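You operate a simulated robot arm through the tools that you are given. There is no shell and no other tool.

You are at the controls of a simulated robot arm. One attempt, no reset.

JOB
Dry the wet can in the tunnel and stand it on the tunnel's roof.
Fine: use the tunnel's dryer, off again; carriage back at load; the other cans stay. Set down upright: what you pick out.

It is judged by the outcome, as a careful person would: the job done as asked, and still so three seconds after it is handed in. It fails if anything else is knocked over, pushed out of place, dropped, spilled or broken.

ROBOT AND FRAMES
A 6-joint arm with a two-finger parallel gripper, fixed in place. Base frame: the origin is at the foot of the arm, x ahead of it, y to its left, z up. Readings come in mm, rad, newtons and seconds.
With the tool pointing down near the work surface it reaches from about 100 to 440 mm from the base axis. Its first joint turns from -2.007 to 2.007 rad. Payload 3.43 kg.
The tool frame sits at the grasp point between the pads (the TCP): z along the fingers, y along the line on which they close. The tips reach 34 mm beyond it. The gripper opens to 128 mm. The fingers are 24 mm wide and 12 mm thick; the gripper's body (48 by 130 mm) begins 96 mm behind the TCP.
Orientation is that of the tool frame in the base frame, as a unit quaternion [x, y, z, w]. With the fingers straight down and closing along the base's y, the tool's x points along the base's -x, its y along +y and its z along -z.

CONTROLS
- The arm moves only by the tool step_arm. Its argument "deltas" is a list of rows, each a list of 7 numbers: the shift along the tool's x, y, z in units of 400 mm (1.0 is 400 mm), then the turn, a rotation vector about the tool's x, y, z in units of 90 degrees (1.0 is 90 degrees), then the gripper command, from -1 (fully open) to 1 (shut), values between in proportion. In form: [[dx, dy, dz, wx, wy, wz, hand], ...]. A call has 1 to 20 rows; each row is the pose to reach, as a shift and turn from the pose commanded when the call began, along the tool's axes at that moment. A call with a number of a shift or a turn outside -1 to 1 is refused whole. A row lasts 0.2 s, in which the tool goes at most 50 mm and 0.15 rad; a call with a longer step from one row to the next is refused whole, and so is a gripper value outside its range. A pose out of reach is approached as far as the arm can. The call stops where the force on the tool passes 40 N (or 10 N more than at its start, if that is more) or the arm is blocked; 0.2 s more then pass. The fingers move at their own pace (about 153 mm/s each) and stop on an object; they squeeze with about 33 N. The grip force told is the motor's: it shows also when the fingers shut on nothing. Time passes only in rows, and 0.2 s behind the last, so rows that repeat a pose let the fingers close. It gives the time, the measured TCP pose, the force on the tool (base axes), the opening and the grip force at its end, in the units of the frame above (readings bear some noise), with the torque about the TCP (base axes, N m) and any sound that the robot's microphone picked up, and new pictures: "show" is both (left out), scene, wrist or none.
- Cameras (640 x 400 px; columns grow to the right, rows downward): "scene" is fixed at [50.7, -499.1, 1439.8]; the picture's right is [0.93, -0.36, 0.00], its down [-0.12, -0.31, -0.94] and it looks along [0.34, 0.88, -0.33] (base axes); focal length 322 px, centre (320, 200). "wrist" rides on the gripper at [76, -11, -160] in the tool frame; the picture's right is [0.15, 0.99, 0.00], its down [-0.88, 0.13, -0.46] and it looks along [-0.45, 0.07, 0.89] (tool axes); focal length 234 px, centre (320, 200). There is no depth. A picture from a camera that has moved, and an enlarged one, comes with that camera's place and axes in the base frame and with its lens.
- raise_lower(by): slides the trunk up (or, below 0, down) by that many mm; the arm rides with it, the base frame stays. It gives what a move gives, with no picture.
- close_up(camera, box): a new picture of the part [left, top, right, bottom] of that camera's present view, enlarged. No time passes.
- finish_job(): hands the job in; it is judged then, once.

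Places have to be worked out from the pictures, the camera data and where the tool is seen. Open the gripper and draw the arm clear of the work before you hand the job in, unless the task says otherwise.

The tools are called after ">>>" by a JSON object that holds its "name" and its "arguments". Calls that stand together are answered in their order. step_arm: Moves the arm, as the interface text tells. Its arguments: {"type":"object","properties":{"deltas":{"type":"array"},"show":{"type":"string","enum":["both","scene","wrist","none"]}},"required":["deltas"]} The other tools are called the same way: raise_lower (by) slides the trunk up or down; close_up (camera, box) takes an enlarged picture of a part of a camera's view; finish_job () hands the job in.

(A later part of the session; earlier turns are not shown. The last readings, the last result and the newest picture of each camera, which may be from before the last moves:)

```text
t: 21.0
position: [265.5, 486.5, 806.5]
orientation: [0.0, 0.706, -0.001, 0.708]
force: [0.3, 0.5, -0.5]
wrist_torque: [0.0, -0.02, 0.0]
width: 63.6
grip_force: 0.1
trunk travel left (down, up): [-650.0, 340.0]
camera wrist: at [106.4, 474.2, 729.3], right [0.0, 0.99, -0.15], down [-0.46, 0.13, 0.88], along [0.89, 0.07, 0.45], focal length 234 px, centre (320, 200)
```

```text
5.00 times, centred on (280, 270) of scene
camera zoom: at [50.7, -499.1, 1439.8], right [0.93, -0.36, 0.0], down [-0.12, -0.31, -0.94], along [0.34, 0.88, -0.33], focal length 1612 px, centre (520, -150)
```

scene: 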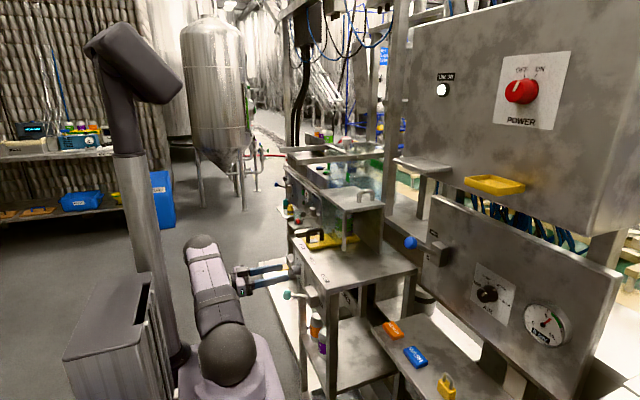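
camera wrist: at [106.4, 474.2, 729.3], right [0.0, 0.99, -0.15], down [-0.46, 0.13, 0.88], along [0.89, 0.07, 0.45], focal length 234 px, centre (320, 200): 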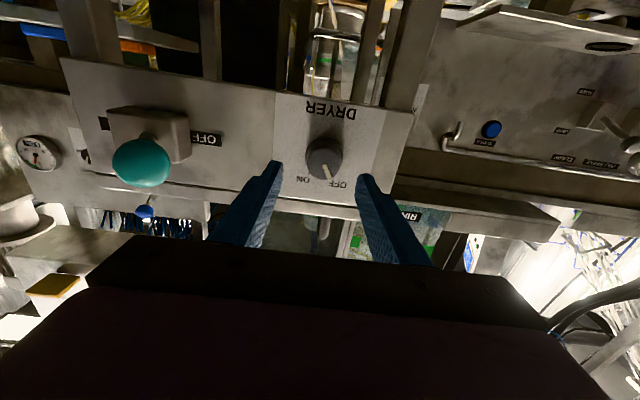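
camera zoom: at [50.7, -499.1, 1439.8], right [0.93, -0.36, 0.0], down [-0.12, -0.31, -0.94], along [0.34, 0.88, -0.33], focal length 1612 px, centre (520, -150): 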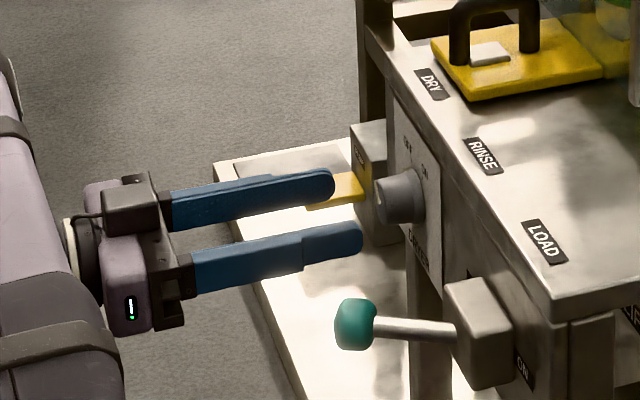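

The close view puts the knob's axis at about (y 490, z 801). I correct by 3 mm in y and −5 mm in z and advance so the tips overlap the knob body by about 15 mm.

>>> {"name": "step_arm", "arguments": {"deltas": [[0.0125, 0.0075, 0.0, 0, 0, 0, 0.0], [0.0125, 0.0075, 0.05, 0, 0, 0, 0.0], [0.0125, 0.0075, 0.08, 0, 0, 0, 0.0], [0.0125, 0.0075, 0.095, 0, 0, 0, 0.0], [0.0125, 0.0075, 0.095, 0, 0, 0, 0.0]], "show": "both"}}

>>> {"name": "close_up", "arguments": {"camera": "wrist", "box": [250, 80, 410, 200]}}

>>> {"name": "close_up", "arguments": {"camera": "scene", "box": [220, 230, 340, 310]}}

```text
t: 22.2
position: [303.9, 490.3, 800.9]
orientation: [-0.001, 0.707, 0.0, 0.708]
force: [0.0, 0.4, -0.2]
wrist_torque: [0.01, -0.02, 0.05]
width: 63.9
grip_force: 0.0
trunk travel left (down, up): [-650.0, 340.0]
camera wrist: at [144.2, 477.5, 724.7], right [0.0, 0.99, -0.15], down [-0.46, 0.13, 0.88], along [0.89, 0.07, 0.45], focal length 234 px, centre (320, 200)
```

scene: 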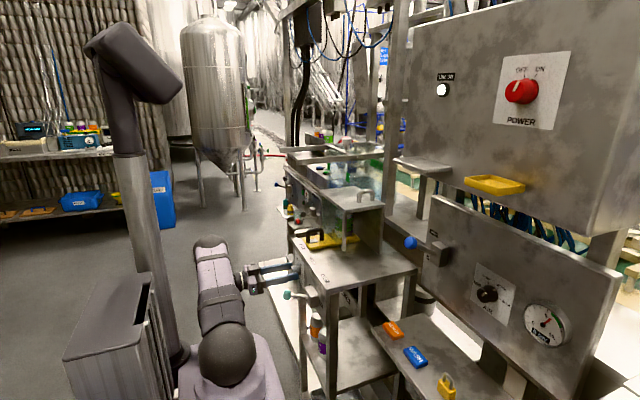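
wrist: 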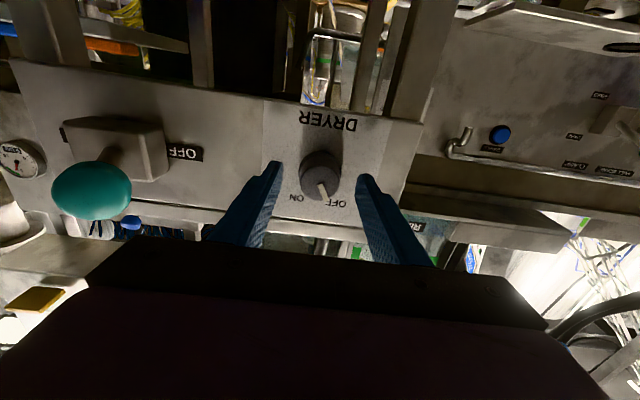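

```text
3.33 times, centred on (330, 140) of wrist
camera zoom: at [144.2, 477.5, 724.7], right [0.0, 0.99, -0.15], down [-0.46, 0.13, 0.88], along [0.89, 0.07, 0.45], focal length 781 px, centre (287, 400)
```

zoom: 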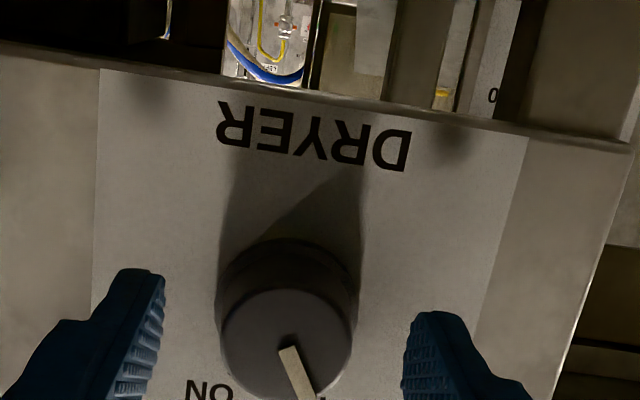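

```text
5.00 times, centred on (280, 270) of scene
camera zoom: at [50.7, -499.1, 1439.8], right [0.93, -0.36, 0.0], down [-0.12, -0.31, -0.94], along [0.34, 0.88, -0.33], focal length 1612 px, centre (520, -150)
```

zoom: 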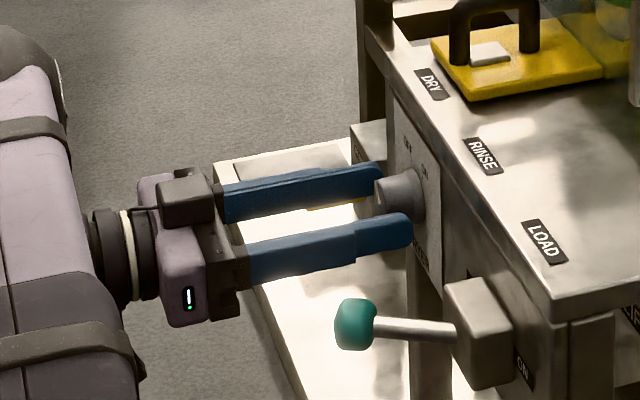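

The knob is centred between the pads with the tips near the flange. I close on it.

>>> {"name": "step_arm", "arguments": {"deltas": [[0, 0, 0, 0, 0, 0, 0.3], [0, 0, 0, 0, 0, 0, 0.6], [0, 0, 0, 0, 0, 0, 1], [0, 0, 0, 0, 0, 0, 1]], "show": "wrist"}}

```text
t: 23.2
position: [303.7, 488.9, 801.6]
orientation: [0.0, 0.707, -0.002, 0.708]
force: [0.5, 0.1, 0.0]
wrist_torque: [0.0, -0.02, 0.0]
width: 34.3
grip_force: 44.7
trunk travel left (down, up): [-650.0, 340.0]
camera wrist: at [144.1, 477.6, 724.7], right [0.0, 0.99, -0.15], down [-0.46, 0.13, 0.88], along [0.89, 0.07, 0.45], focal length 234 px, centre (320, 200)
```

wrist: 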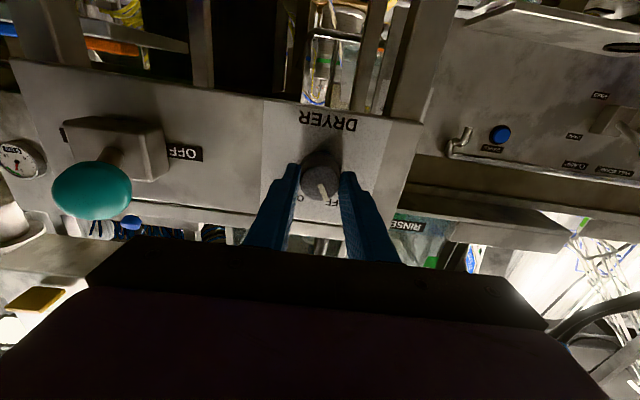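

The knob is gripped with no side load. I turn it about 57° towards ON.

>>> {"name": "step_arm", "arguments": {"deltas": [[0, 0, 0, 0, 0, 0.07, 1], [0, 0, 0, 0, 0, 0.15, 1], [0, 0, 0, 0, 0, 0.23, 1], [0, 0, 0, 0, 0, 0.31, 1], [0, 0, 0, 0, 0, 0.39, 1], [0, 0, 0, 0, 0, 0.47, 1], [0, 0, 0, 0, 0, 0.55, 1], [0, 0, 0, 0, 0, 0.63, 1], [0, 0, 0, 0, 0, 0.63, 1]], "show": "both"}}

>>> {"name": "close_up", "arguments": {"camera": "scene", "box": [290, 180, 410, 270]}}

>>> {"name": "close_up", "arguments": {"camera": "wrist", "box": [250, 80, 410, 200]}}

```text
t: 24.3
position: [305.0, 491.7, 799.6]
orientation: [0.193, 0.679, 0.164, 0.689]
force: [-5.6, -10.8, 5.8]
wrist_torque: [0.02, -0.99, -1.1]
width: 34.5
grip_force: 45.1
out of reach, approached as far as the arm can: row 4, 5
trunk travel left (down, up): [-650.0, 340.0]
stopped in row 5: the force on the tool passed its limit at 57 N (the readings are from after the stop); the commanded pose is now the measured one
camera wrist: at [146.1, 525.2, 728.3], right [0.04, 0.93, 0.36], down [-0.47, -0.3, 0.83], along [0.88, -0.2, 0.43], focal length 234 px, centre (320, 200)
```

scene: 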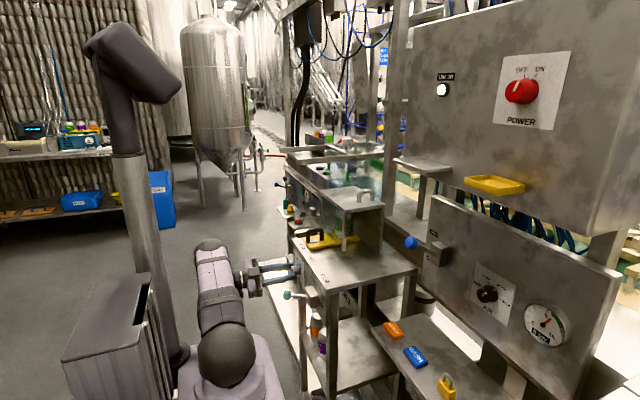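
wrist: 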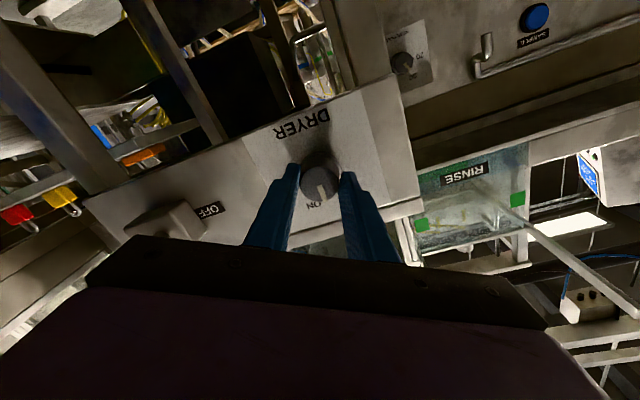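

```text
4.44 times, centred on (350, 225) of scene
camera zoom: at [50.7, -499.1, 1439.8], right [0.93, -0.36, 0.0], down [-0.12, -0.31, -0.94], along [0.34, 0.88, -0.33], focal length 1433 px, centre (187, 89)
```

zoom: 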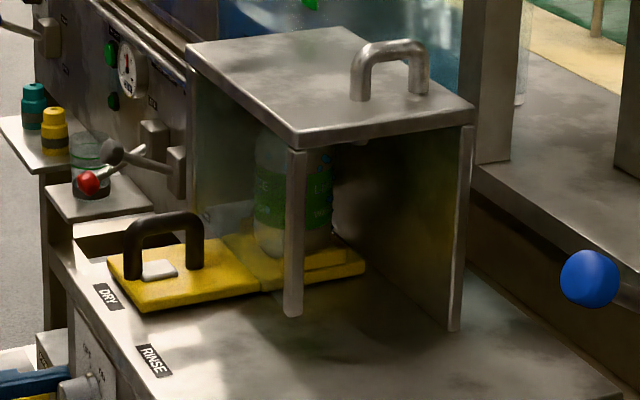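

```text
3.33 times, centred on (330, 140) of wrist
camera zoom: at [146.1, 525.2, 728.3], right [0.04, 0.93, 0.36], down [-0.47, -0.3, 0.83], along [0.88, -0.2, 0.43], focal length 781 px, centre (287, 400)
```

zoom: 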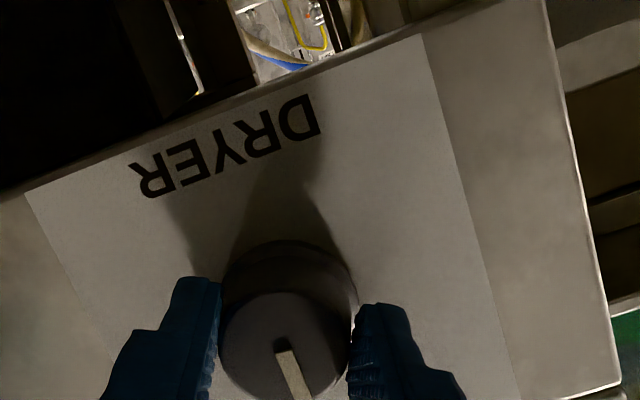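

A wrist joint limit stopped the turn at about 29°, with the knob turned that far and no slip. I open the fingers in place, roll the tool back to about −25°, and will re-grip for the rest.

>>> {"name": "step_arm", "arguments": {"deltas": [[0, 0, 0, 0, 0, 0, 0.4], [0, 0, 0, 0, 0, 0, 0.1], [-0.003, -0.001, -0.002, -0.004, 0, -0.08, 0.1], [-0.005, -0.002, -0.003, -0.008, 0, -0.16, 0.1], [-0.005, -0.002, -0.003, -0.012, 0, -0.24, 0.1], [-0.005, -0.002, -0.003, -0.016, 0, -0.32, 0.1], [-0.005, -0.002, -0.003, -0.02, 0, -0.4, 0.1], [-0.005, -0.002, -0.003, -0.024, 0, -0.48, 0.1], [-0.005, -0.002, -0.003, -0.027, 0, -0.55, 0.1], [-0.005, -0.002, -0.003, -0.0283, 0.001, -0.603, 0.1], [-0.005, -0.002, -0.003, -0.0283, 0.001, -0.603, 0.1]], "show": "wrist"}}

>>> {"name": "close_up", "arguments": {"camera": "wrist", "box": [250, 80, 410, 210]}}

```text
t: 26.7
position: [303.3, 493.4, 799.7]
orientation: [-0.155, 0.691, -0.151, 0.69]
force: [0.0, 0.4, 0.1]
wrist_torque: [0.01, -0.01, 0.0]
width: 57.5
grip_force: 0.0
trunk travel left (down, up): [-650.0, 340.0]
camera wrist: at [144.1, 448.6, 736.1], right [-0.01, 0.83, -0.55], down [-0.46, 0.49, 0.74], along [0.89, 0.26, 0.38], focal length 234 px, centre (320, 200)
```

wrist: 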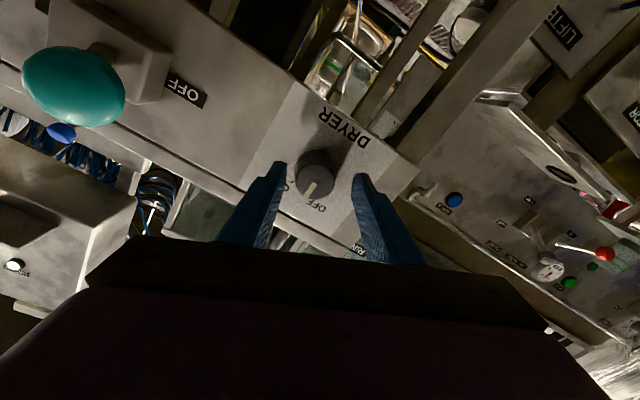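

```text
3.08 times, centred on (330, 145) of wrist
camera zoom: at [144.1, 448.6, 736.1], right [-0.01, 0.83, -0.55], down [-0.46, 0.49, 0.74], along [0.89, 0.26, 0.38], focal length 720 px, centre (289, 369)
```

zoom: 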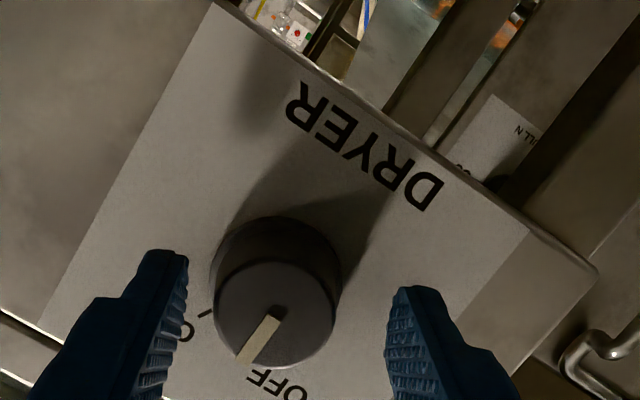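

The pointer now stands halfway between OFF and ON. I shift 3 mm to centre on the knob and grip it again.

>>> {"name": "step_arm", "arguments": {"deltas": [[0, -0.0075, 0, 0, 0, 0, 0.1], [0, -0.0075, 0, 0, 0, 0, 0.5], [0, -0.0075, 0, 0, 0, 0, 1], [0, -0.0075, 0, 0, 0, 0, 1]], "show": "wrist"}}

```text
t: 27.7
position: [305.1, 489.6, 801.8]
orientation: [-0.155, 0.691, -0.151, 0.69]
force: [-1.0, -4.5, 2.8]
wrist_torque: [0.0, -0.14, -0.3]
width: 34.3
grip_force: 45.3
trunk travel left (down, up): [-650.0, 340.0]
camera wrist: at [144.3, 445.3, 737.5], right [0.0, 0.84, -0.55], down [-0.46, 0.49, 0.74], along [0.89, 0.25, 0.38], focal length 234 px, centre (320, 200)
```

wrist: 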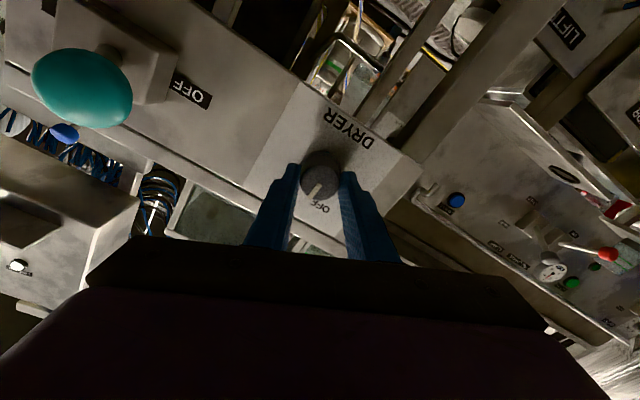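

The re-grip is good, with a small side load of about 5 N. I turn the remaining 28° or so to ON.

>>> {"name": "step_arm", "arguments": {"deltas": [[0, 0, 0, 0, 0, 0.08, 1], [0, 0, 0, 0, 0, 0.16, 1], [0, 0, 0, 0, 0, 0.24, 1], [0, 0, 0, 0, 0, 0.3, 1], [0, 0, 0, 0, 0, 0.32, 1], [0, 0, 0, 0, 0, 0.32, 1]], "show": "both"}}

>>> {"name": "close_up", "arguments": {"camera": "scene", "box": [290, 180, 410, 270]}}

>>> {"name": "close_up", "arguments": {"camera": "wrist", "box": [250, 80, 410, 210]}}

```text
t: 29.1
position: [304.2, 489.8, 801.1]
orientation: [0.023, 0.707, 0.027, 0.706]
force: [4.1, -7.0, 4.0]
wrist_torque: [0.03, -0.86, -0.38]
width: 34.2
grip_force: 45.4
trunk travel left (down, up): [-650.0, 340.0]
camera wrist: at [144.1, 481.7, 725.2], right [0.0, 1.0, -0.08], down [-0.45, 0.07, 0.89], along [0.89, 0.04, 0.45], focal length 234 px, centre (320, 200)
```

scene: 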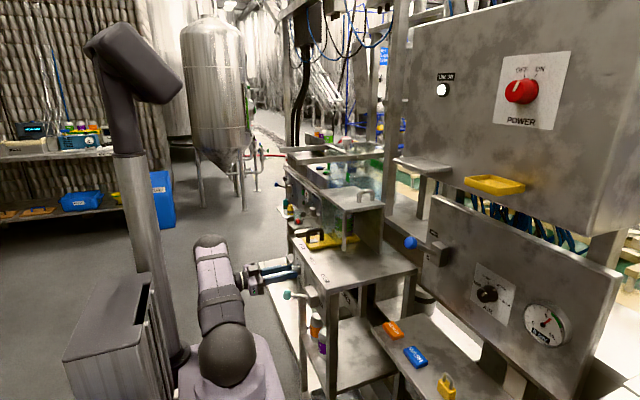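
wrist: 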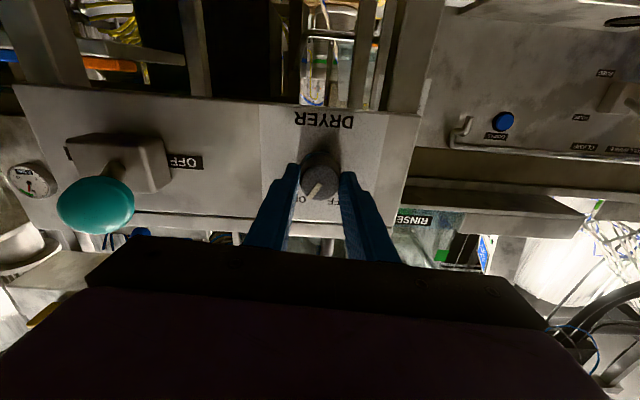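

```text
4.44 times, centred on (350, 225) of scene
camera zoom: at [50.7, -499.1, 1439.8], right [0.93, -0.36, 0.0], down [-0.12, -0.31, -0.94], along [0.34, 0.88, -0.33], focal length 1433 px, centre (187, 89)
```

zoom: 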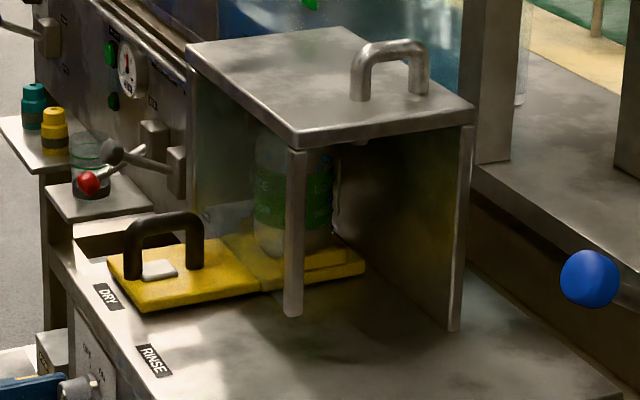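

```text
3.08 times, centred on (330, 145) of wrist
camera zoom: at [144.1, 481.7, 725.2], right [0.0, 1.0, -0.08], down [-0.45, 0.07, 0.89], along [0.89, 0.04, 0.45], focal length 720 px, centre (289, 369)
```

zoom: 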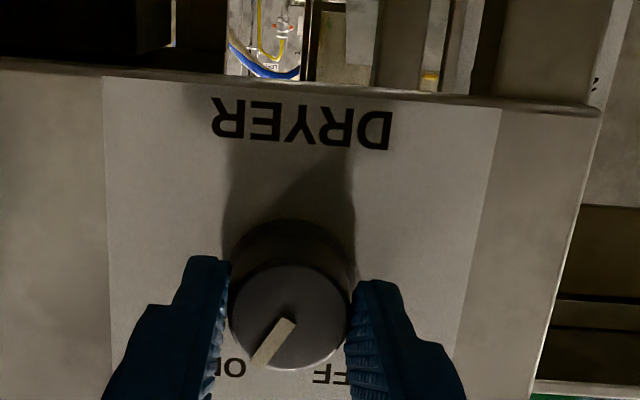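

The pointer now stands at the ON tick (about 30° past vertical). I hold and wait about 3 s while listening.

>>> {"name": "step_arm", "arguments": {"deltas": [[0, 0, 0, 0, 0, 0, 1], [0, 0, 0, 0, 0, 0, 1], [0, 0, 0, 0, 0, 0, 1], [0, 0, 0, 0, 0, 0, 1], [0, 0, 0, 0, 0, 0, 1], [0, 0, 0, 0, 0, 0, 1], [0, 0, 0, 0, 0, 0, 1], [0, 0, 0, 0, 0, 0, 1], [0, 0, 0, 0, 0, 0, 1], [0, 0, 0, 0, 0, 0, 1], [0, 0, 0, 0, 0, 0, 1], [0, 0, 0, 0, 0, 0, 1], [0, 0, 0, 0, 0, 0, 1], [0, 0, 0, 0, 0, 0, 1], [0, 0, 0, 0, 0, 0, 1]], "show": "scene"}}

>>> {"name": "close_up", "arguments": {"camera": "scene", "box": [325, 200, 385, 245]}}

```text
t: 32.3
position: [303.4, 490.0, 801.9]
orientation: [0.023, 0.707, 0.025, 0.706]
force: [4.4, -6.7, 5.0]
wrist_torque: [0.0, -0.22, -0.26]
width: 34.2
grip_force: 44.9
trunk travel left (down, up): [-650.0, 340.0]
```

scene: 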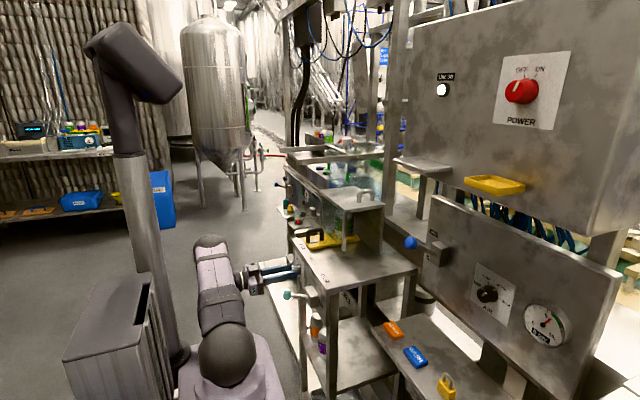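

```text
8.89 times, centred on (355, 222) of scene
camera zoom: at [50.7, -499.1, 1439.8], right [0.93, -0.36, 0.0], down [-0.12, -0.31, -0.94], along [0.34, 0.88, -0.33], focal length 2866 px, centre (9, 0)
```

zoom: 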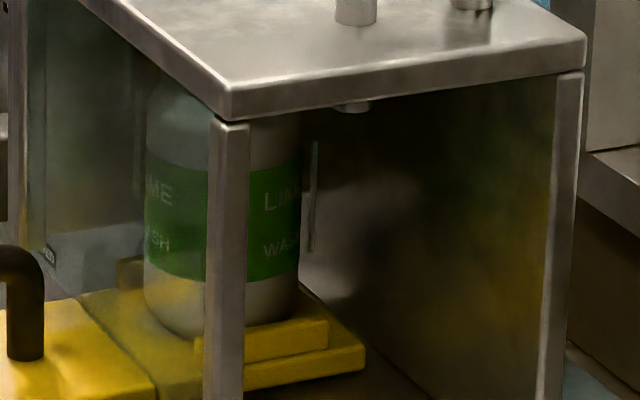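

No droplets are visible on the can any more. I wait another 4 s to be sure.

>>> {"name": "step_arm", "arguments": {"deltas": [[0, 0, 0, 0, 0, 0, 1], [0, 0, 0, 0, 0, 0, 1], [0, 0, 0, 0, 0, 0, 1], [0, 0, 0, 0, 0, 0, 1], [0, 0, 0, 0, 0, 0, 1], [0, 0, 0, 0, 0, 0, 1], [0, 0, 0, 0, 0, 0, 1], [0, 0, 0, 0, 0, 0, 1], [0, 0, 0, 0, 0, 0, 1], [0, 0, 0, 0, 0, 0, 1], [0, 0, 0, 0, 0, 0, 1], [0, 0, 0, 0, 0, 0, 1], [0, 0, 0, 0, 0, 0, 1], [0, 0, 0, 0, 0, 0, 1], [0, 0, 0, 0, 0, 0, 1], [0, 0, 0, 0, 0, 0, 1], [0, 0, 0, 0, 0, 0, 1], [0, 0, 0, 0, 0, 0, 1], [0, 0, 0, 0, 0, 0, 1], [0, 0, 0, 0, 0, 0, 1]], "show": "wrist"}}

>>> {"name": "close_up", "arguments": {"camera": "scene", "box": [325, 200, 385, 245]}}

```text
t: 36.5
position: [304.0, 490.0, 801.2]
orientation: [0.022, 0.707, 0.025, 0.706]
force: [2.4, -7.3, 2.9]
wrist_torque: [0.02, -0.1, -0.25]
width: 34.2
grip_force: 45.3
trunk travel left (down, up): [-650.0, 340.0]
camera wrist: at [144.0, 481.5, 725.2], right [-0.01, 1.0, -0.08], down [-0.45, 0.07, 0.89], along [0.89, 0.04, 0.45], focal length 234 px, centre (320, 200)
```

wrist: 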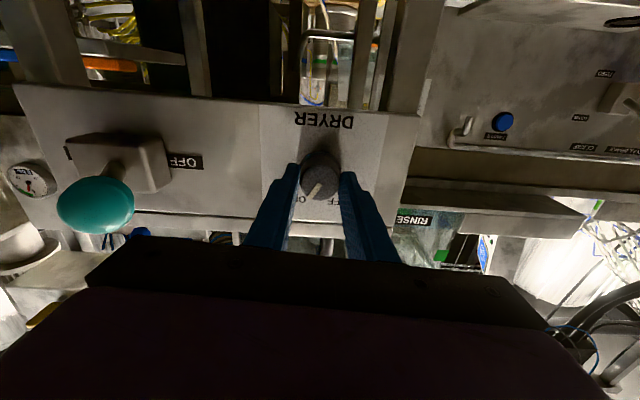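

```text
8.89 times, centred on (355, 222) of scene
camera zoom: at [50.7, -499.1, 1439.8], right [0.93, -0.36, 0.0], down [-0.12, -0.31, -0.94], along [0.34, 0.88, -0.33], focal length 2866 px, centre (9, 0)
```

zoom: 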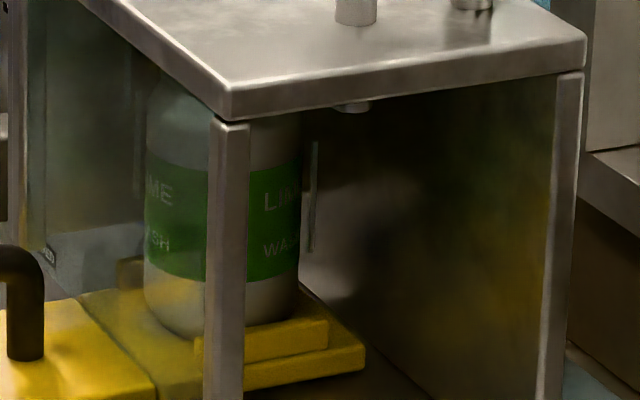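

The can is dry. I turn the dryer back towards OFF, first the 30° that I know is reachable.

>>> {"name": "step_arm", "arguments": {"deltas": [[0, 0, 0, 0, 0, -0.08, 1], [0, 0, 0, 0, 0, -0.16, 1], [0, 0, 0, 0, 0, -0.24, 1], [0, 0, 0, 0, 0, -0.32, 1], [0, 0, 0, 0, 0, -0.32, 1]], "show": "none"}}

>>> {"name": "step_arm", "arguments": {"deltas": [[0, 0, 0, 0, 0, -0.06, 1], [0, 0, 0, 0, 0, -0.12, 1], [0, 0, 0, 0, 0, -0.18, 1]], "show": "wrist"}}

```text
t: 37.7
position: [303.5, 489.9, 801.0]
orientation: [-0.155, 0.691, -0.151, 0.69]
force: [1.1, -8.8, 2.8]
wrist_torque: [-0.01, 0.46, -0.66]
width: 34.4
grip_force: 44.9
trunk travel left (down, up): [-650.0, 340.0]
```

```text
t: 38.5
position: [303.4, 488.7, 802.4]
orientation: [-0.251, 0.662, -0.247, 0.661]
force: [3.4, -8.3, 5.5]
wrist_torque: [0.03, 0.66, -1.08]
width: 34.2
grip_force: 44.7
trunk travel left (down, up): [-650.0, 340.0]
camera wrist: at [144.3, 428.8, 752.0], right [0.0, 0.65, -0.76], down [-0.46, 0.68, 0.58], along [0.89, 0.35, 0.29], focal length 234 px, centre (320, 200)
```

wrist: 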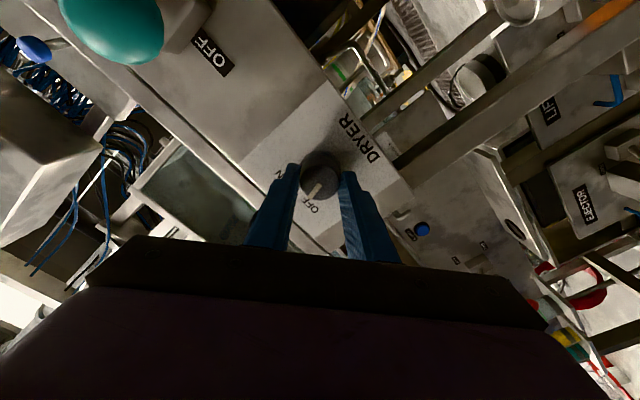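

There is no reach trouble on this side. I turn the last 13° or so to OFF.

>>> {"name": "step_arm", "arguments": {"deltas": [[0, 0, 0, 0, 0, -0.06, 1], [0, 0, 0, 0, 0, -0.12, 1], [0, 0, 0, 0, 0, -0.145, 1], [0, 0, 0, 0, 0, -0.145, 1]], "show": "wrist"}}

>>> {"name": "close_up", "arguments": {"camera": "wrist", "box": [250, 80, 410, 210]}}

```text
t: 39.5
position: [303.8, 489.4, 801.0]
orientation: [-0.323, 0.63, -0.32, 0.629]
force: [2.5, -11.5, 2.1]
wrist_torque: [0.01, -0.05, -0.7]
width: 34.5
grip_force: 44.9
trunk travel left (down, up): [-650.0, 340.0]
camera wrist: at [144.4, 419.0, 766.5], right [0.0, 0.46, -0.89], down [-0.46, 0.79, 0.41], along [0.89, 0.41, 0.21], focal length 234 px, centre (320, 200)
```

wrist: 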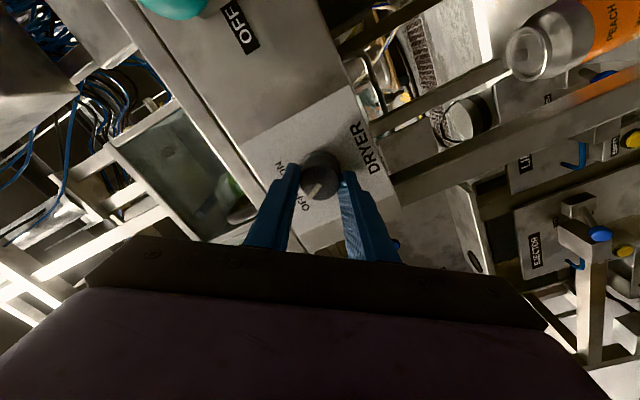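

```text
3.08 times, centred on (330, 145) of wrist
camera zoom: at [144.4, 419.0, 766.5], right [0.0, 0.46, -0.89], down [-0.46, 0.79, 0.41], along [0.89, 0.41, 0.21], focal length 720 px, centre (289, 369)
```

zoom: 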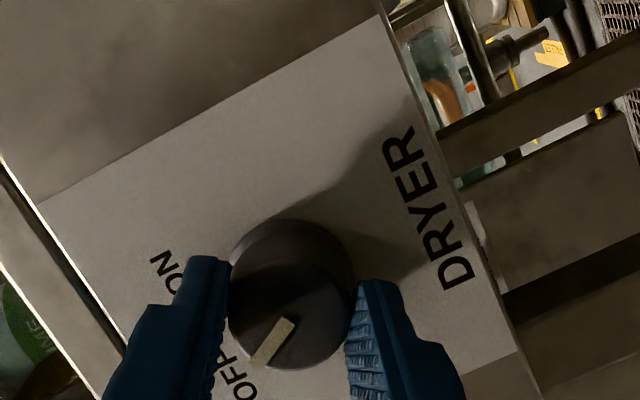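

The pointer is back at OFF. I open, draw back about 50 mm and roll the tool level again.

>>> {"name": "step_arm", "arguments": {"deltas": [[0, 0, 0, 0, 0, 0, 0.4], [0, 0, 0, 0, 0, 0, 0.1], [0, 0, -0.05, 0, 0, 0, 0.1], [0, 0, -0.13, 0, 0, 0, 0.1], [0, 0, -0.13, 0, 0, 0.09, 0.1], [0, 0, -0.13, 0, 0, 0.18, 0.1], [0, 0, -0.13, 0, 0, 0.27, 0.1], [0, 0, -0.13, 0, 0, 0.36, 0.1], [0, 0, -0.13, 0, 0, 0.45, 0.1], [0, 0, -0.13, 0, 0, 0.54, 0.1], [0, 0, -0.13, 0, 0, 0.603, 0.1]], "show": "wrist"}}

>>> {"name": "close_up", "arguments": {"camera": "wrist", "box": [250, 80, 410, 210]}}

```text
t: 41.9
position: [251.6, 491.4, 802.2]
orientation: [0.0, 0.708, 0.003, 0.706]
force: [0.3, 0.1, 0.9]
wrist_torque: [0.0, -0.02, 0.01]
width: 57.6
grip_force: 0.0
trunk travel left (down, up): [-650.0, 340.0]
camera wrist: at [91.7, 477.2, 725.6], right [-0.01, 0.99, -0.14], down [-0.45, 0.12, 0.88], along [0.89, 0.07, 0.45], focal length 234 px, centre (320, 200)
```

wrist: 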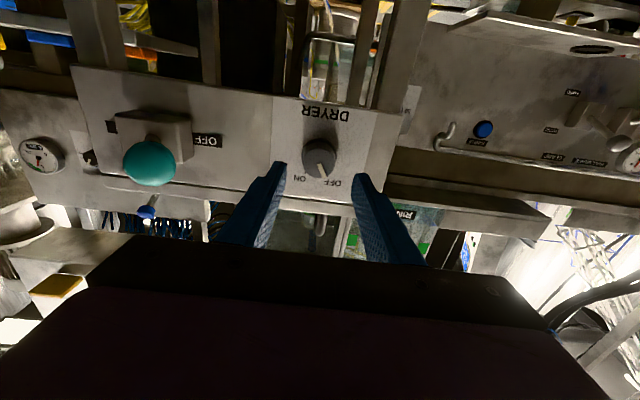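

```text
3.08 times, centred on (330, 145) of wrist
camera zoom: at [91.7, 477.2, 725.6], right [-0.01, 0.99, -0.14], down [-0.45, 0.12, 0.88], along [0.89, 0.07, 0.45], focal length 720 px, centre (289, 369)
```

zoom: 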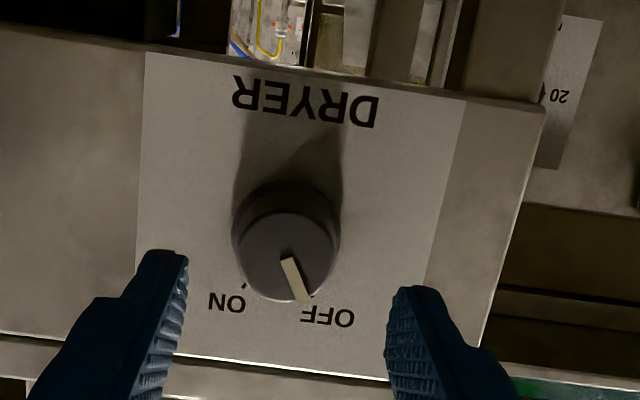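

The knob is back exactly where it started, at OFF. I pitch the tool back to 47°, raise the trunk 100 mm, and return towards the carriage handle.

>>> {"name": "step_arm", "arguments": {"deltas": [[-0.034, 0.004, -0.03, 0, 0.0745, 0, 0.1], [-0.068, 0.008, -0.05, 0, 0.149, 0, 0.1], [-0.1, 0.012, -0.079, 0, 0.2235, 0, 0.1], [-0.137, 0.016, -0.079, 0, 0.298, 0, 0.1], [-0.17, 0.02, -0.079, 0, 0.372, 0, 0.1], [-0.205, 0.024, -0.079, 0, 0.447, 0, 0.1], [-0.24, 0.0275, -0.079, 0, 0.521, 0, 0.1], [-0.24, 0.0275, -0.079, 0, 0.521, 0, 0.1]], "show": "none"}}

>>> {"name": "raise_lower", "arguments": {"by": 100}}

>>> {"name": "step_arm", "arguments": {"deltas": [[0, 0, 0, 0, 0, 0, 0.1]], "show": "wrist"}}

>>> {"name": "close_up", "arguments": {"camera": "wrist", "box": [270, 70, 370, 145]}}

```text
t: 43.7
position: [219.7, 501.1, 895.2]
orientation: [-0.002, 0.931, 0.001, 0.366]
force: [0.3, -0.4, -0.9]
wrist_torque: [-0.01, 0.0, 0.03]
width: 57.8
grip_force: 0.0
trunk travel left (down, up): [-650.0, 340.0]
```

```text
t: 45.0
position: [219.2, 502.2, 996.2]
orientation: [-0.003, 0.93, 0.002, 0.366]
force: [0.2, 0.7, -0.1]
wrist_torque: [-0.01, 0.01, 0.0]
width: 57.6
grip_force: 0.1
trunk travel left (down, up): [-750.0, 240.0]
```

```text
t: 45.4
position: [219.3, 502.5, 995.3]
orientation: [-0.002, 0.93, 0.002, 0.367]
force: [0.2, -0.7, -0.6]
wrist_torque: [-0.01, 0.0, -0.01]
width: 57.6
grip_force: 0.1
trunk travel left (down, up): [-750.0, 240.0]
camera wrist: at [55.4, 488.2, 1060.6], right [-0.11, 0.99, -0.1], down [0.33, 0.13, 0.93], along [0.94, 0.07, -0.34], focal length 234 px, centre (320, 200)
```

wrist: 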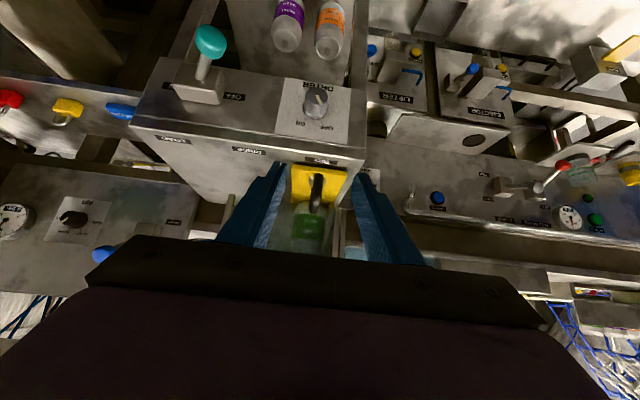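

```text
5.33 times, centred on (320, 108) of wrist
camera zoom: at [55.4, 488.2, 1060.6], right [-0.11, 0.99, -0.1], down [0.33, 0.13, 0.93], along [0.94, 0.07, -0.34], focal length 1249 px, centre (320, 693)
```

zoom: 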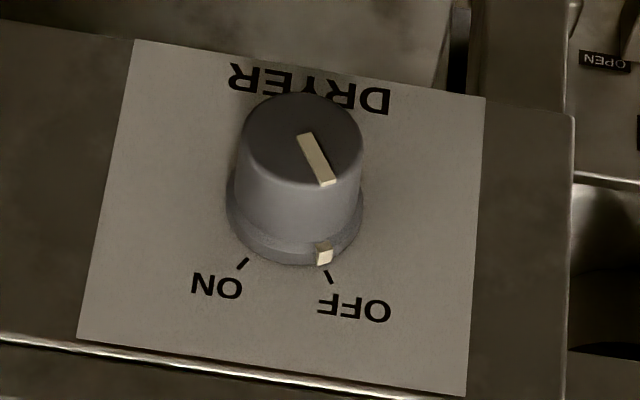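

The dryer is OFF. I go back over the handle at y≈505 along the reverse path and grip it again.

>>> {"name": "step_arm", "arguments": {"deltas": [[-0.09, 0.0025, 0.03, 0, 0, 0, 0.1], [-0.18, 0.005, 0.06, 0, 0, 0, 0.1], [-0.2665, 0.0075, 0.092, 0, 0, 0, 0.1], [-0.2665, 0.0075, 0.19, 0, 0, 0, 0.1], [-0.2665, 0.0075, 0.28, 0, 0, 0, 0.1]], "show": "both"}}

>>> {"name": "close_up", "arguments": {"camera": "wrist", "box": [220, 60, 440, 260]}}

```text
t: 46.6
position: [377.4, 507.0, 987.8]
orientation: [-0.002, 0.93, 0.001, 0.366]
force: [-0.2, -0.2, 0.4]
wrist_torque: [0.02, -0.01, 0.0]
width: 57.6
grip_force: 0.1
trunk travel left (down, up): [-750.0, 240.0]
camera wrist: at [213.7, 492.2, 1052.2], right [-0.11, 0.99, -0.1], down [0.33, 0.13, 0.93], along [0.94, 0.07, -0.34], focal length 234 px, centre (320, 200)
```

scene: 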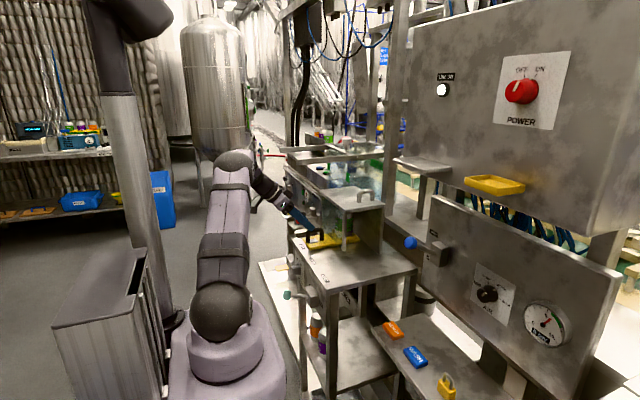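
wrist: 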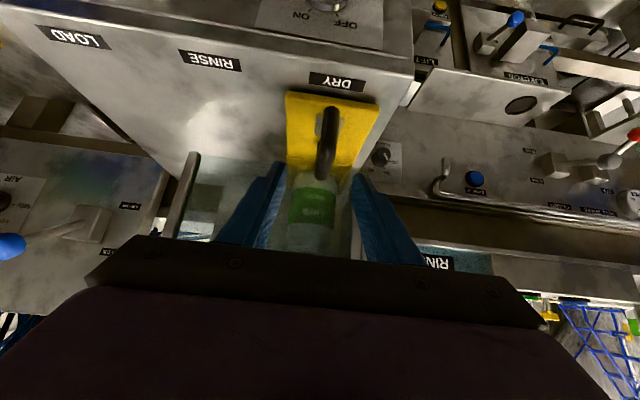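

```text
2.00 times, centred on (330, 160) of wrist
camera zoom: at [213.7, 492.2, 1052.2], right [-0.11, 0.99, -0.1], down [0.33, 0.13, 0.93], along [0.94, 0.07, -0.34], focal length 468 px, centre (300, 280)
```

zoom: 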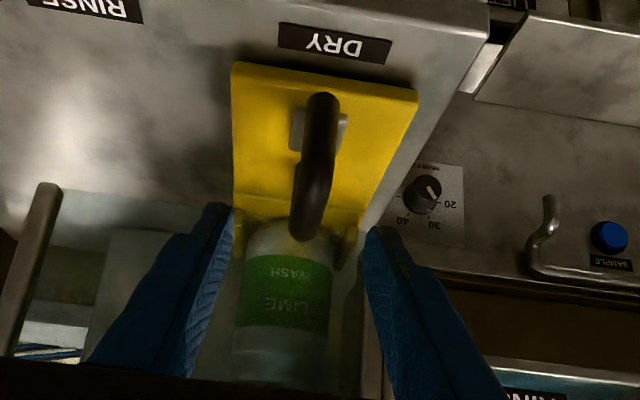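

The can has no drops and the handle is centred. I advance 45 mm and close.

>>> {"name": "step_arm", "arguments": {"deltas": [[0, 0, 0.06, 0, 0, 0, 0.1], [0, 0, 0.115, 0, 0, 0, 0.1], [0, 0, 0.115, 0, 0, 0, 0.6], [0, 0, 0.115, 0, 0, 0, 1], [0, 0, 0.115, 0, 0, 0, 1]], "show": "none"}}

```text
t: 47.8
position: [406.6, 505.8, 954.4]
orientation: [-0.002, 0.93, 0.001, 0.367]
force: [0.0, 1.6, -1.8]
wrist_torque: [0.04, -0.55, -0.99]
width: 16.1
grip_force: 45.0
trunk travel left (down, up): [-750.0, 240.0]
```

The handle is gripped. I pull the carriage back towards LOAD in two gentle stages.

>>> {"name": "step_arm", "arguments": {"deltas": [[0, -0.01, 0, 0, 0, 0, 1], [0, -0.025, 0, 0, 0, 0, 1], [0, -0.045, 0, 0, 0, 0, 1], [0, -0.07, 0, 0, 0, 0, 1], [0, -0.095, 0, 0, 0, 0, 1], [0, -0.12, 0, 0, 0, 0, 1], [0, -0.145, 0, 0, 0, 0, 1], [0, -0.17, 0, 0, 0, 0, 1], [0, -0.195, 0, 0, 0, 0, 1], [0, -0.22, 0, 0, 0, 0, 1], [0, -0.24, 0, 0, 0, 0, 1], [0, -0.26, 0, 0, 0, 0, 1], [0, -0.27, 0, 0, 0, 0, 1]], "show": "scene"}}

>>> {"name": "close_up", "arguments": {"camera": "scene", "box": [270, 180, 430, 280]}}

```text
t: 50.6
position: [407.2, 397.8, 954.4]
orientation: [-0.002, 0.93, 0.003, 0.368]
force: [7.0, 1.9, 16.9]
wrist_torque: [0.05, 0.09, -1.07]
width: 16.0
grip_force: 44.9
trunk travel left (down, up): [-750.0, 240.0]
```

scene: 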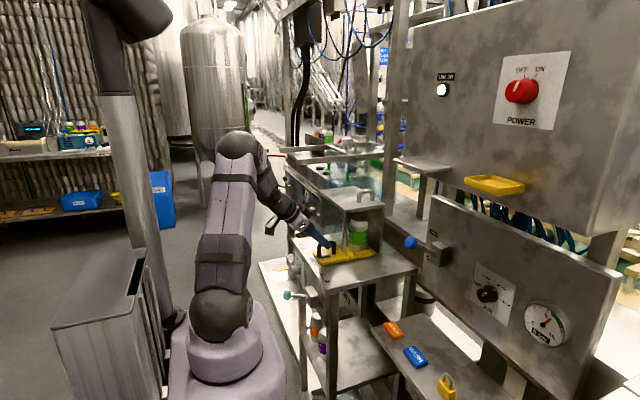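

```text
4.00 times, centred on (350, 230) of scene
camera zoom: at [50.7, -499.1, 1439.8], right [0.93, -0.36, 0.0], down [-0.12, -0.31, -0.94], along [0.34, 0.88, -0.33], focal length 1290 px, centre (200, 80)
```

zoom: 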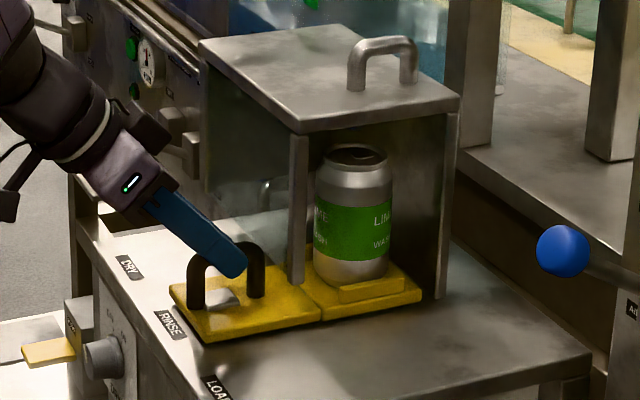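

The can is dry and standing at RINSE. I ease up about 1.5 mm to relieve the downward load and pull on to LOAD.

>>> {"name": "step_arm", "arguments": {"deltas": [[-0.0026, -0.01, -0.0027, 0, 0, 0, 1], [-0.0026, -0.025, -0.0027, 0, 0, 0, 1], [-0.0026, -0.045, -0.0027, 0, 0, 0, 1], [-0.0026, -0.07, -0.0027, 0, 0, 0, 1], [-0.0026, -0.095, -0.0027, 0, 0, 0, 1], [-0.0026, -0.12, -0.0027, 0, 0, 0, 1], [-0.0026, -0.145, -0.0027, 0, 0, 0, 1], [-0.0026, -0.17, -0.0027, 0, 0, 0, 1], [-0.0026, -0.195, -0.0027, 0, 0, 0, 1], [-0.0026, -0.22, -0.0027, 0, 0, 0, 1], [-0.0026, -0.24, -0.0027, 0, 0, 0, 1], [-0.0026, -0.255, -0.0027, 0, 0, 0, 1], [-0.0026, -0.267, -0.0027, 0, 0, 0, 1], [-0.0026, -0.267, -0.0027, 0, 0, 0, 1]], "show": "both"}}

>>> {"name": "close_up", "arguments": {"camera": "scene", "box": [270, 180, 430, 280]}}

>>> {"name": "close_up", "arguments": {"camera": "wrist", "box": [220, 60, 440, 260]}}

```text
t: 53.6
position: [407.4, 289.8, 952.8]
orientation: [-0.002, 0.931, 0.001, 0.365]
force: [11.3, -1.0, 3.3]
wrist_torque: [-0.06, -0.06, -1.02]
width: 15.5
grip_force: 45.2
trunk travel left (down, up): [-750.0, 240.0]
camera wrist: at [242.5, 277.2, 1019.0], right [-0.11, 0.99, -0.1], down [0.33, 0.13, 0.93], along [0.94, 0.07, -0.34], focal length 234 px, centre (320, 200)
```

scene: 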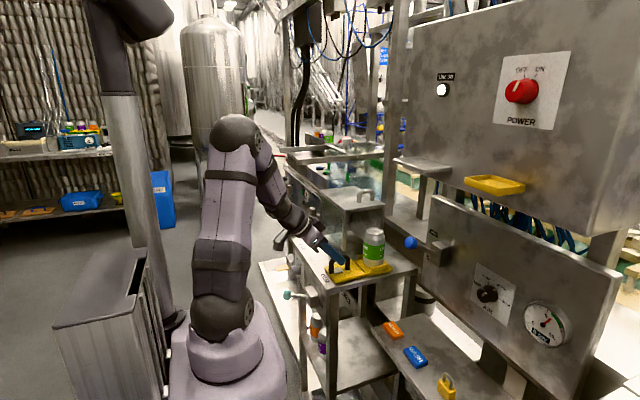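
wrist: 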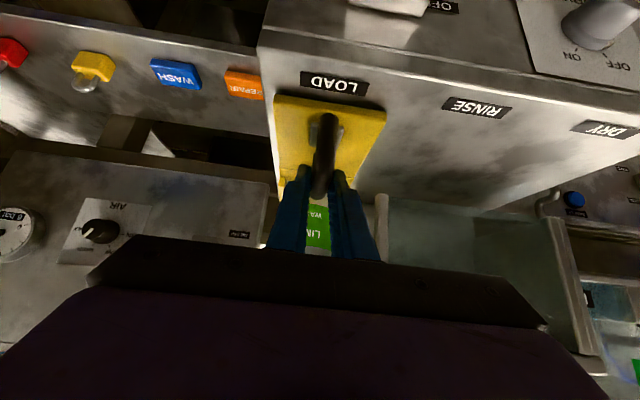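

```text
4.00 times, centred on (350, 230) of scene
camera zoom: at [50.7, -499.1, 1439.8], right [0.93, -0.36, 0.0], down [-0.12, -0.31, -0.94], along [0.34, 0.88, -0.33], focal length 1290 px, centre (200, 80)
```

zoom: 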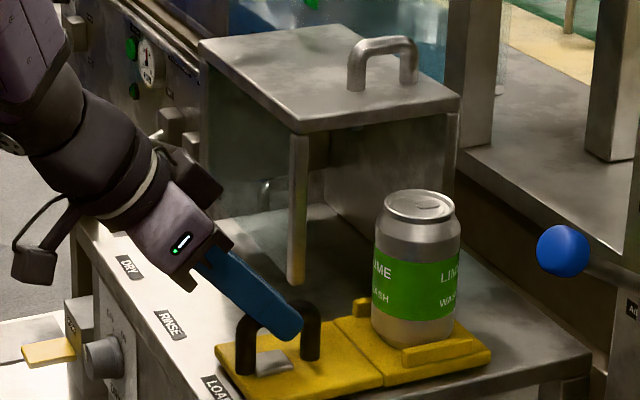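

```text
2.00 times, centred on (330, 160) of wrist
camera zoom: at [242.5, 277.2, 1019.0], right [-0.11, 0.99, -0.1], down [0.33, 0.13, 0.93], along [0.94, 0.07, -0.34], focal length 468 px, centre (300, 280)
```

zoom: 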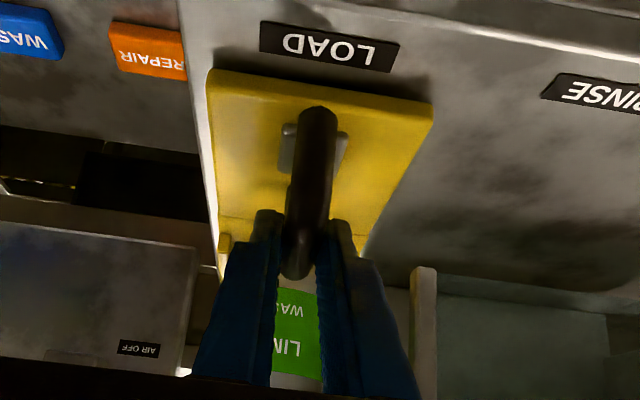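

The carriage is at LOAD, with the handle at y≈290 beside its label, and the can is dry and clear of the tunnel. I release and draw back for a look at the can.

>>> {"name": "step_arm", "arguments": {"deltas": [[0, 0, 0, 0, 0, 0, 0.4], [0, 0, 0, 0, 0, 0, 0.1], [0, 0, -0.05, 0, 0, 0, 0.1], [0, 0, -0.13, 0, 0, 0, 0.1], [0, 0, -0.22, 0, 0, 0, -0.3], [0, 0, -0.3, 0, 0, 0, -1], [0, 0, -0.3, 0, 0, 0, -1]], "show": "both"}}

>>> {"name": "close_up", "arguments": {"camera": "wrist", "box": [220, 80, 440, 260]}}

>>> {"name": "close_up", "arguments": {"camera": "scene", "box": [310, 160, 430, 280]}}

```text
t: 55.2
position: [324.2, 290.1, 1041.5]
orientation: [-0.002, 0.93, 0.002, 0.367]
force: [0.3, 0.2, 0.4]
wrist_torque: [0.0, 0.0, -0.04]
width: 128.1
grip_force: 0.0
trunk travel left (down, up): [-750.0, 240.0]
camera wrist: at [159.5, 276.1, 1106.2], right [-0.11, 0.99, -0.1], down [0.33, 0.13, 0.93], along [0.94, 0.07, -0.34], focal length 234 px, centre (320, 200)
```

scene: 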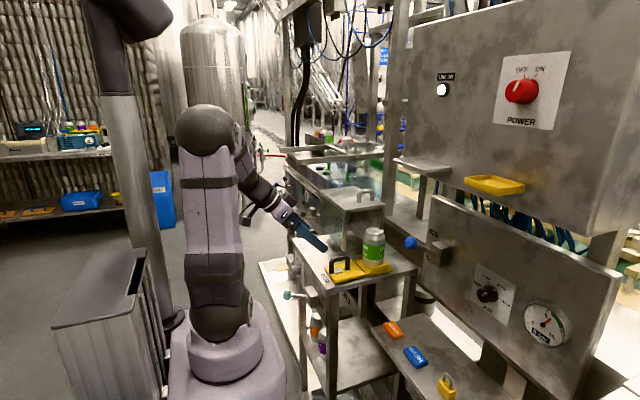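
wrist: 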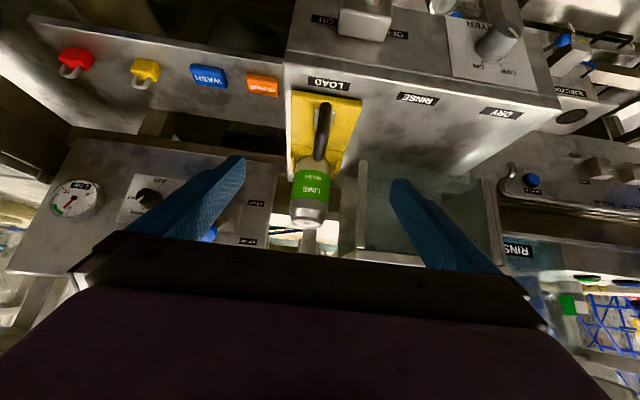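

```text
2.22 times, centred on (330, 170) of wrist
camera zoom: at [159.5, 276.1, 1106.2], right [-0.11, 0.99, -0.1], down [0.33, 0.13, 0.93], along [0.94, 0.07, -0.34], focal length 520 px, centre (298, 267)
```

zoom: 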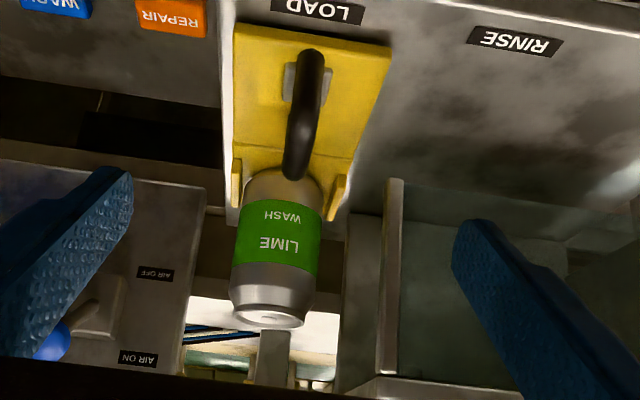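

```text
3.33 times, centred on (370, 220) of scene
camera zoom: at [50.7, -499.1, 1439.8], right [0.93, -0.36, 0.0], down [-0.12, -0.31, -0.94], along [0.34, 0.88, -0.33], focal length 1075 px, centre (153, 133)
```

zoom: 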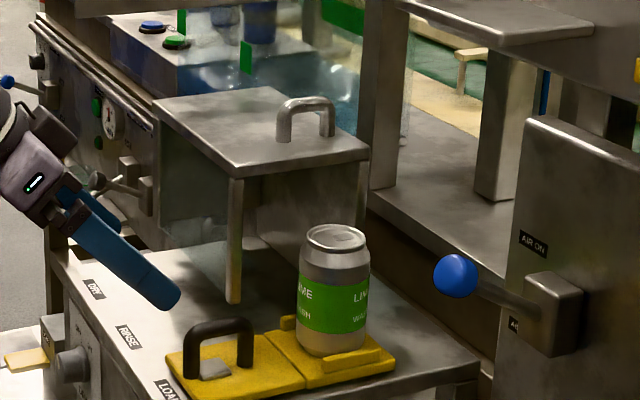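

The can stands at about (540,288), with its top at z≈1012 and its diameter ≈66 mm. The tunnel entrance is at y≈359. Before picking it up, I raise the trunk to measure the roof from above.

>>> {"name": "raise_lower", "arguments": {"by": 200}}

>>> {"name": "step_arm", "arguments": {"deltas": [[0, 0, 0, 0, 0, 0, -1]], "show": "wrist"}}

>>> {"name": "close_up", "arguments": {"camera": "wrist", "box": [280, 100, 520, 270]}}

```text
t: 57.4
position: [325.0, 290.0, 1241.8]
orientation: [-0.003, 0.931, 0.002, 0.366]
force: [1.1, -0.1, -0.5]
wrist_torque: [0.03, -0.03, 0.02]
width: 128.0
grip_force: 0.1
trunk travel left (down, up): [-950.0, 40.0]
```

```text
t: 57.8
position: [323.6, 291.0, 1240.3]
orientation: [-0.003, 0.93, 0.002, 0.367]
force: [0.1, -0.1, 0.4]
wrist_torque: [0.0, 0.0, -0.06]
width: 128.3
grip_force: 0.0
trunk travel left (down, up): [-950.0, 40.0]
camera wrist: at [159.7, 276.0, 1305.9], right [-0.11, 0.99, -0.1], down [0.33, 0.13, 0.93], along [0.94, 0.07, -0.34], focal length 234 px, centre (320, 200)
```

wrist: 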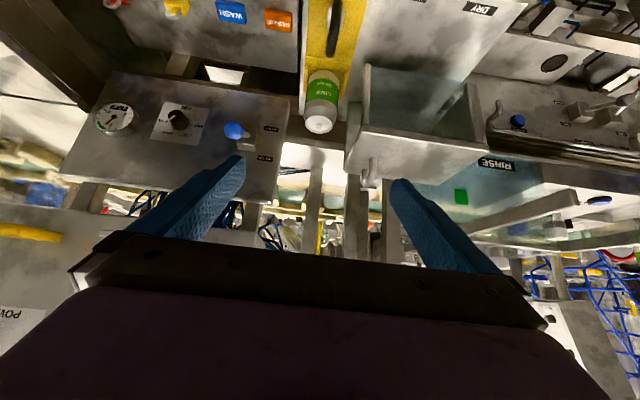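

```text
2.35 times, centred on (400, 185) of wrist
camera zoom: at [159.7, 276.0, 1305.9], right [-0.11, 0.99, -0.1], down [0.33, 0.13, 0.93], along [0.94, 0.07, -0.34], focal length 551 px, centre (132, 235)
```

zoom: 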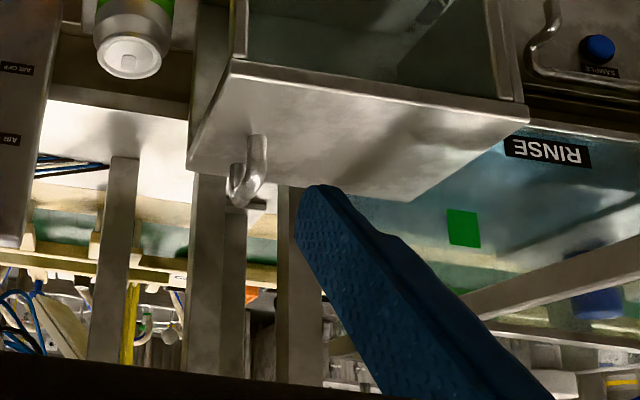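

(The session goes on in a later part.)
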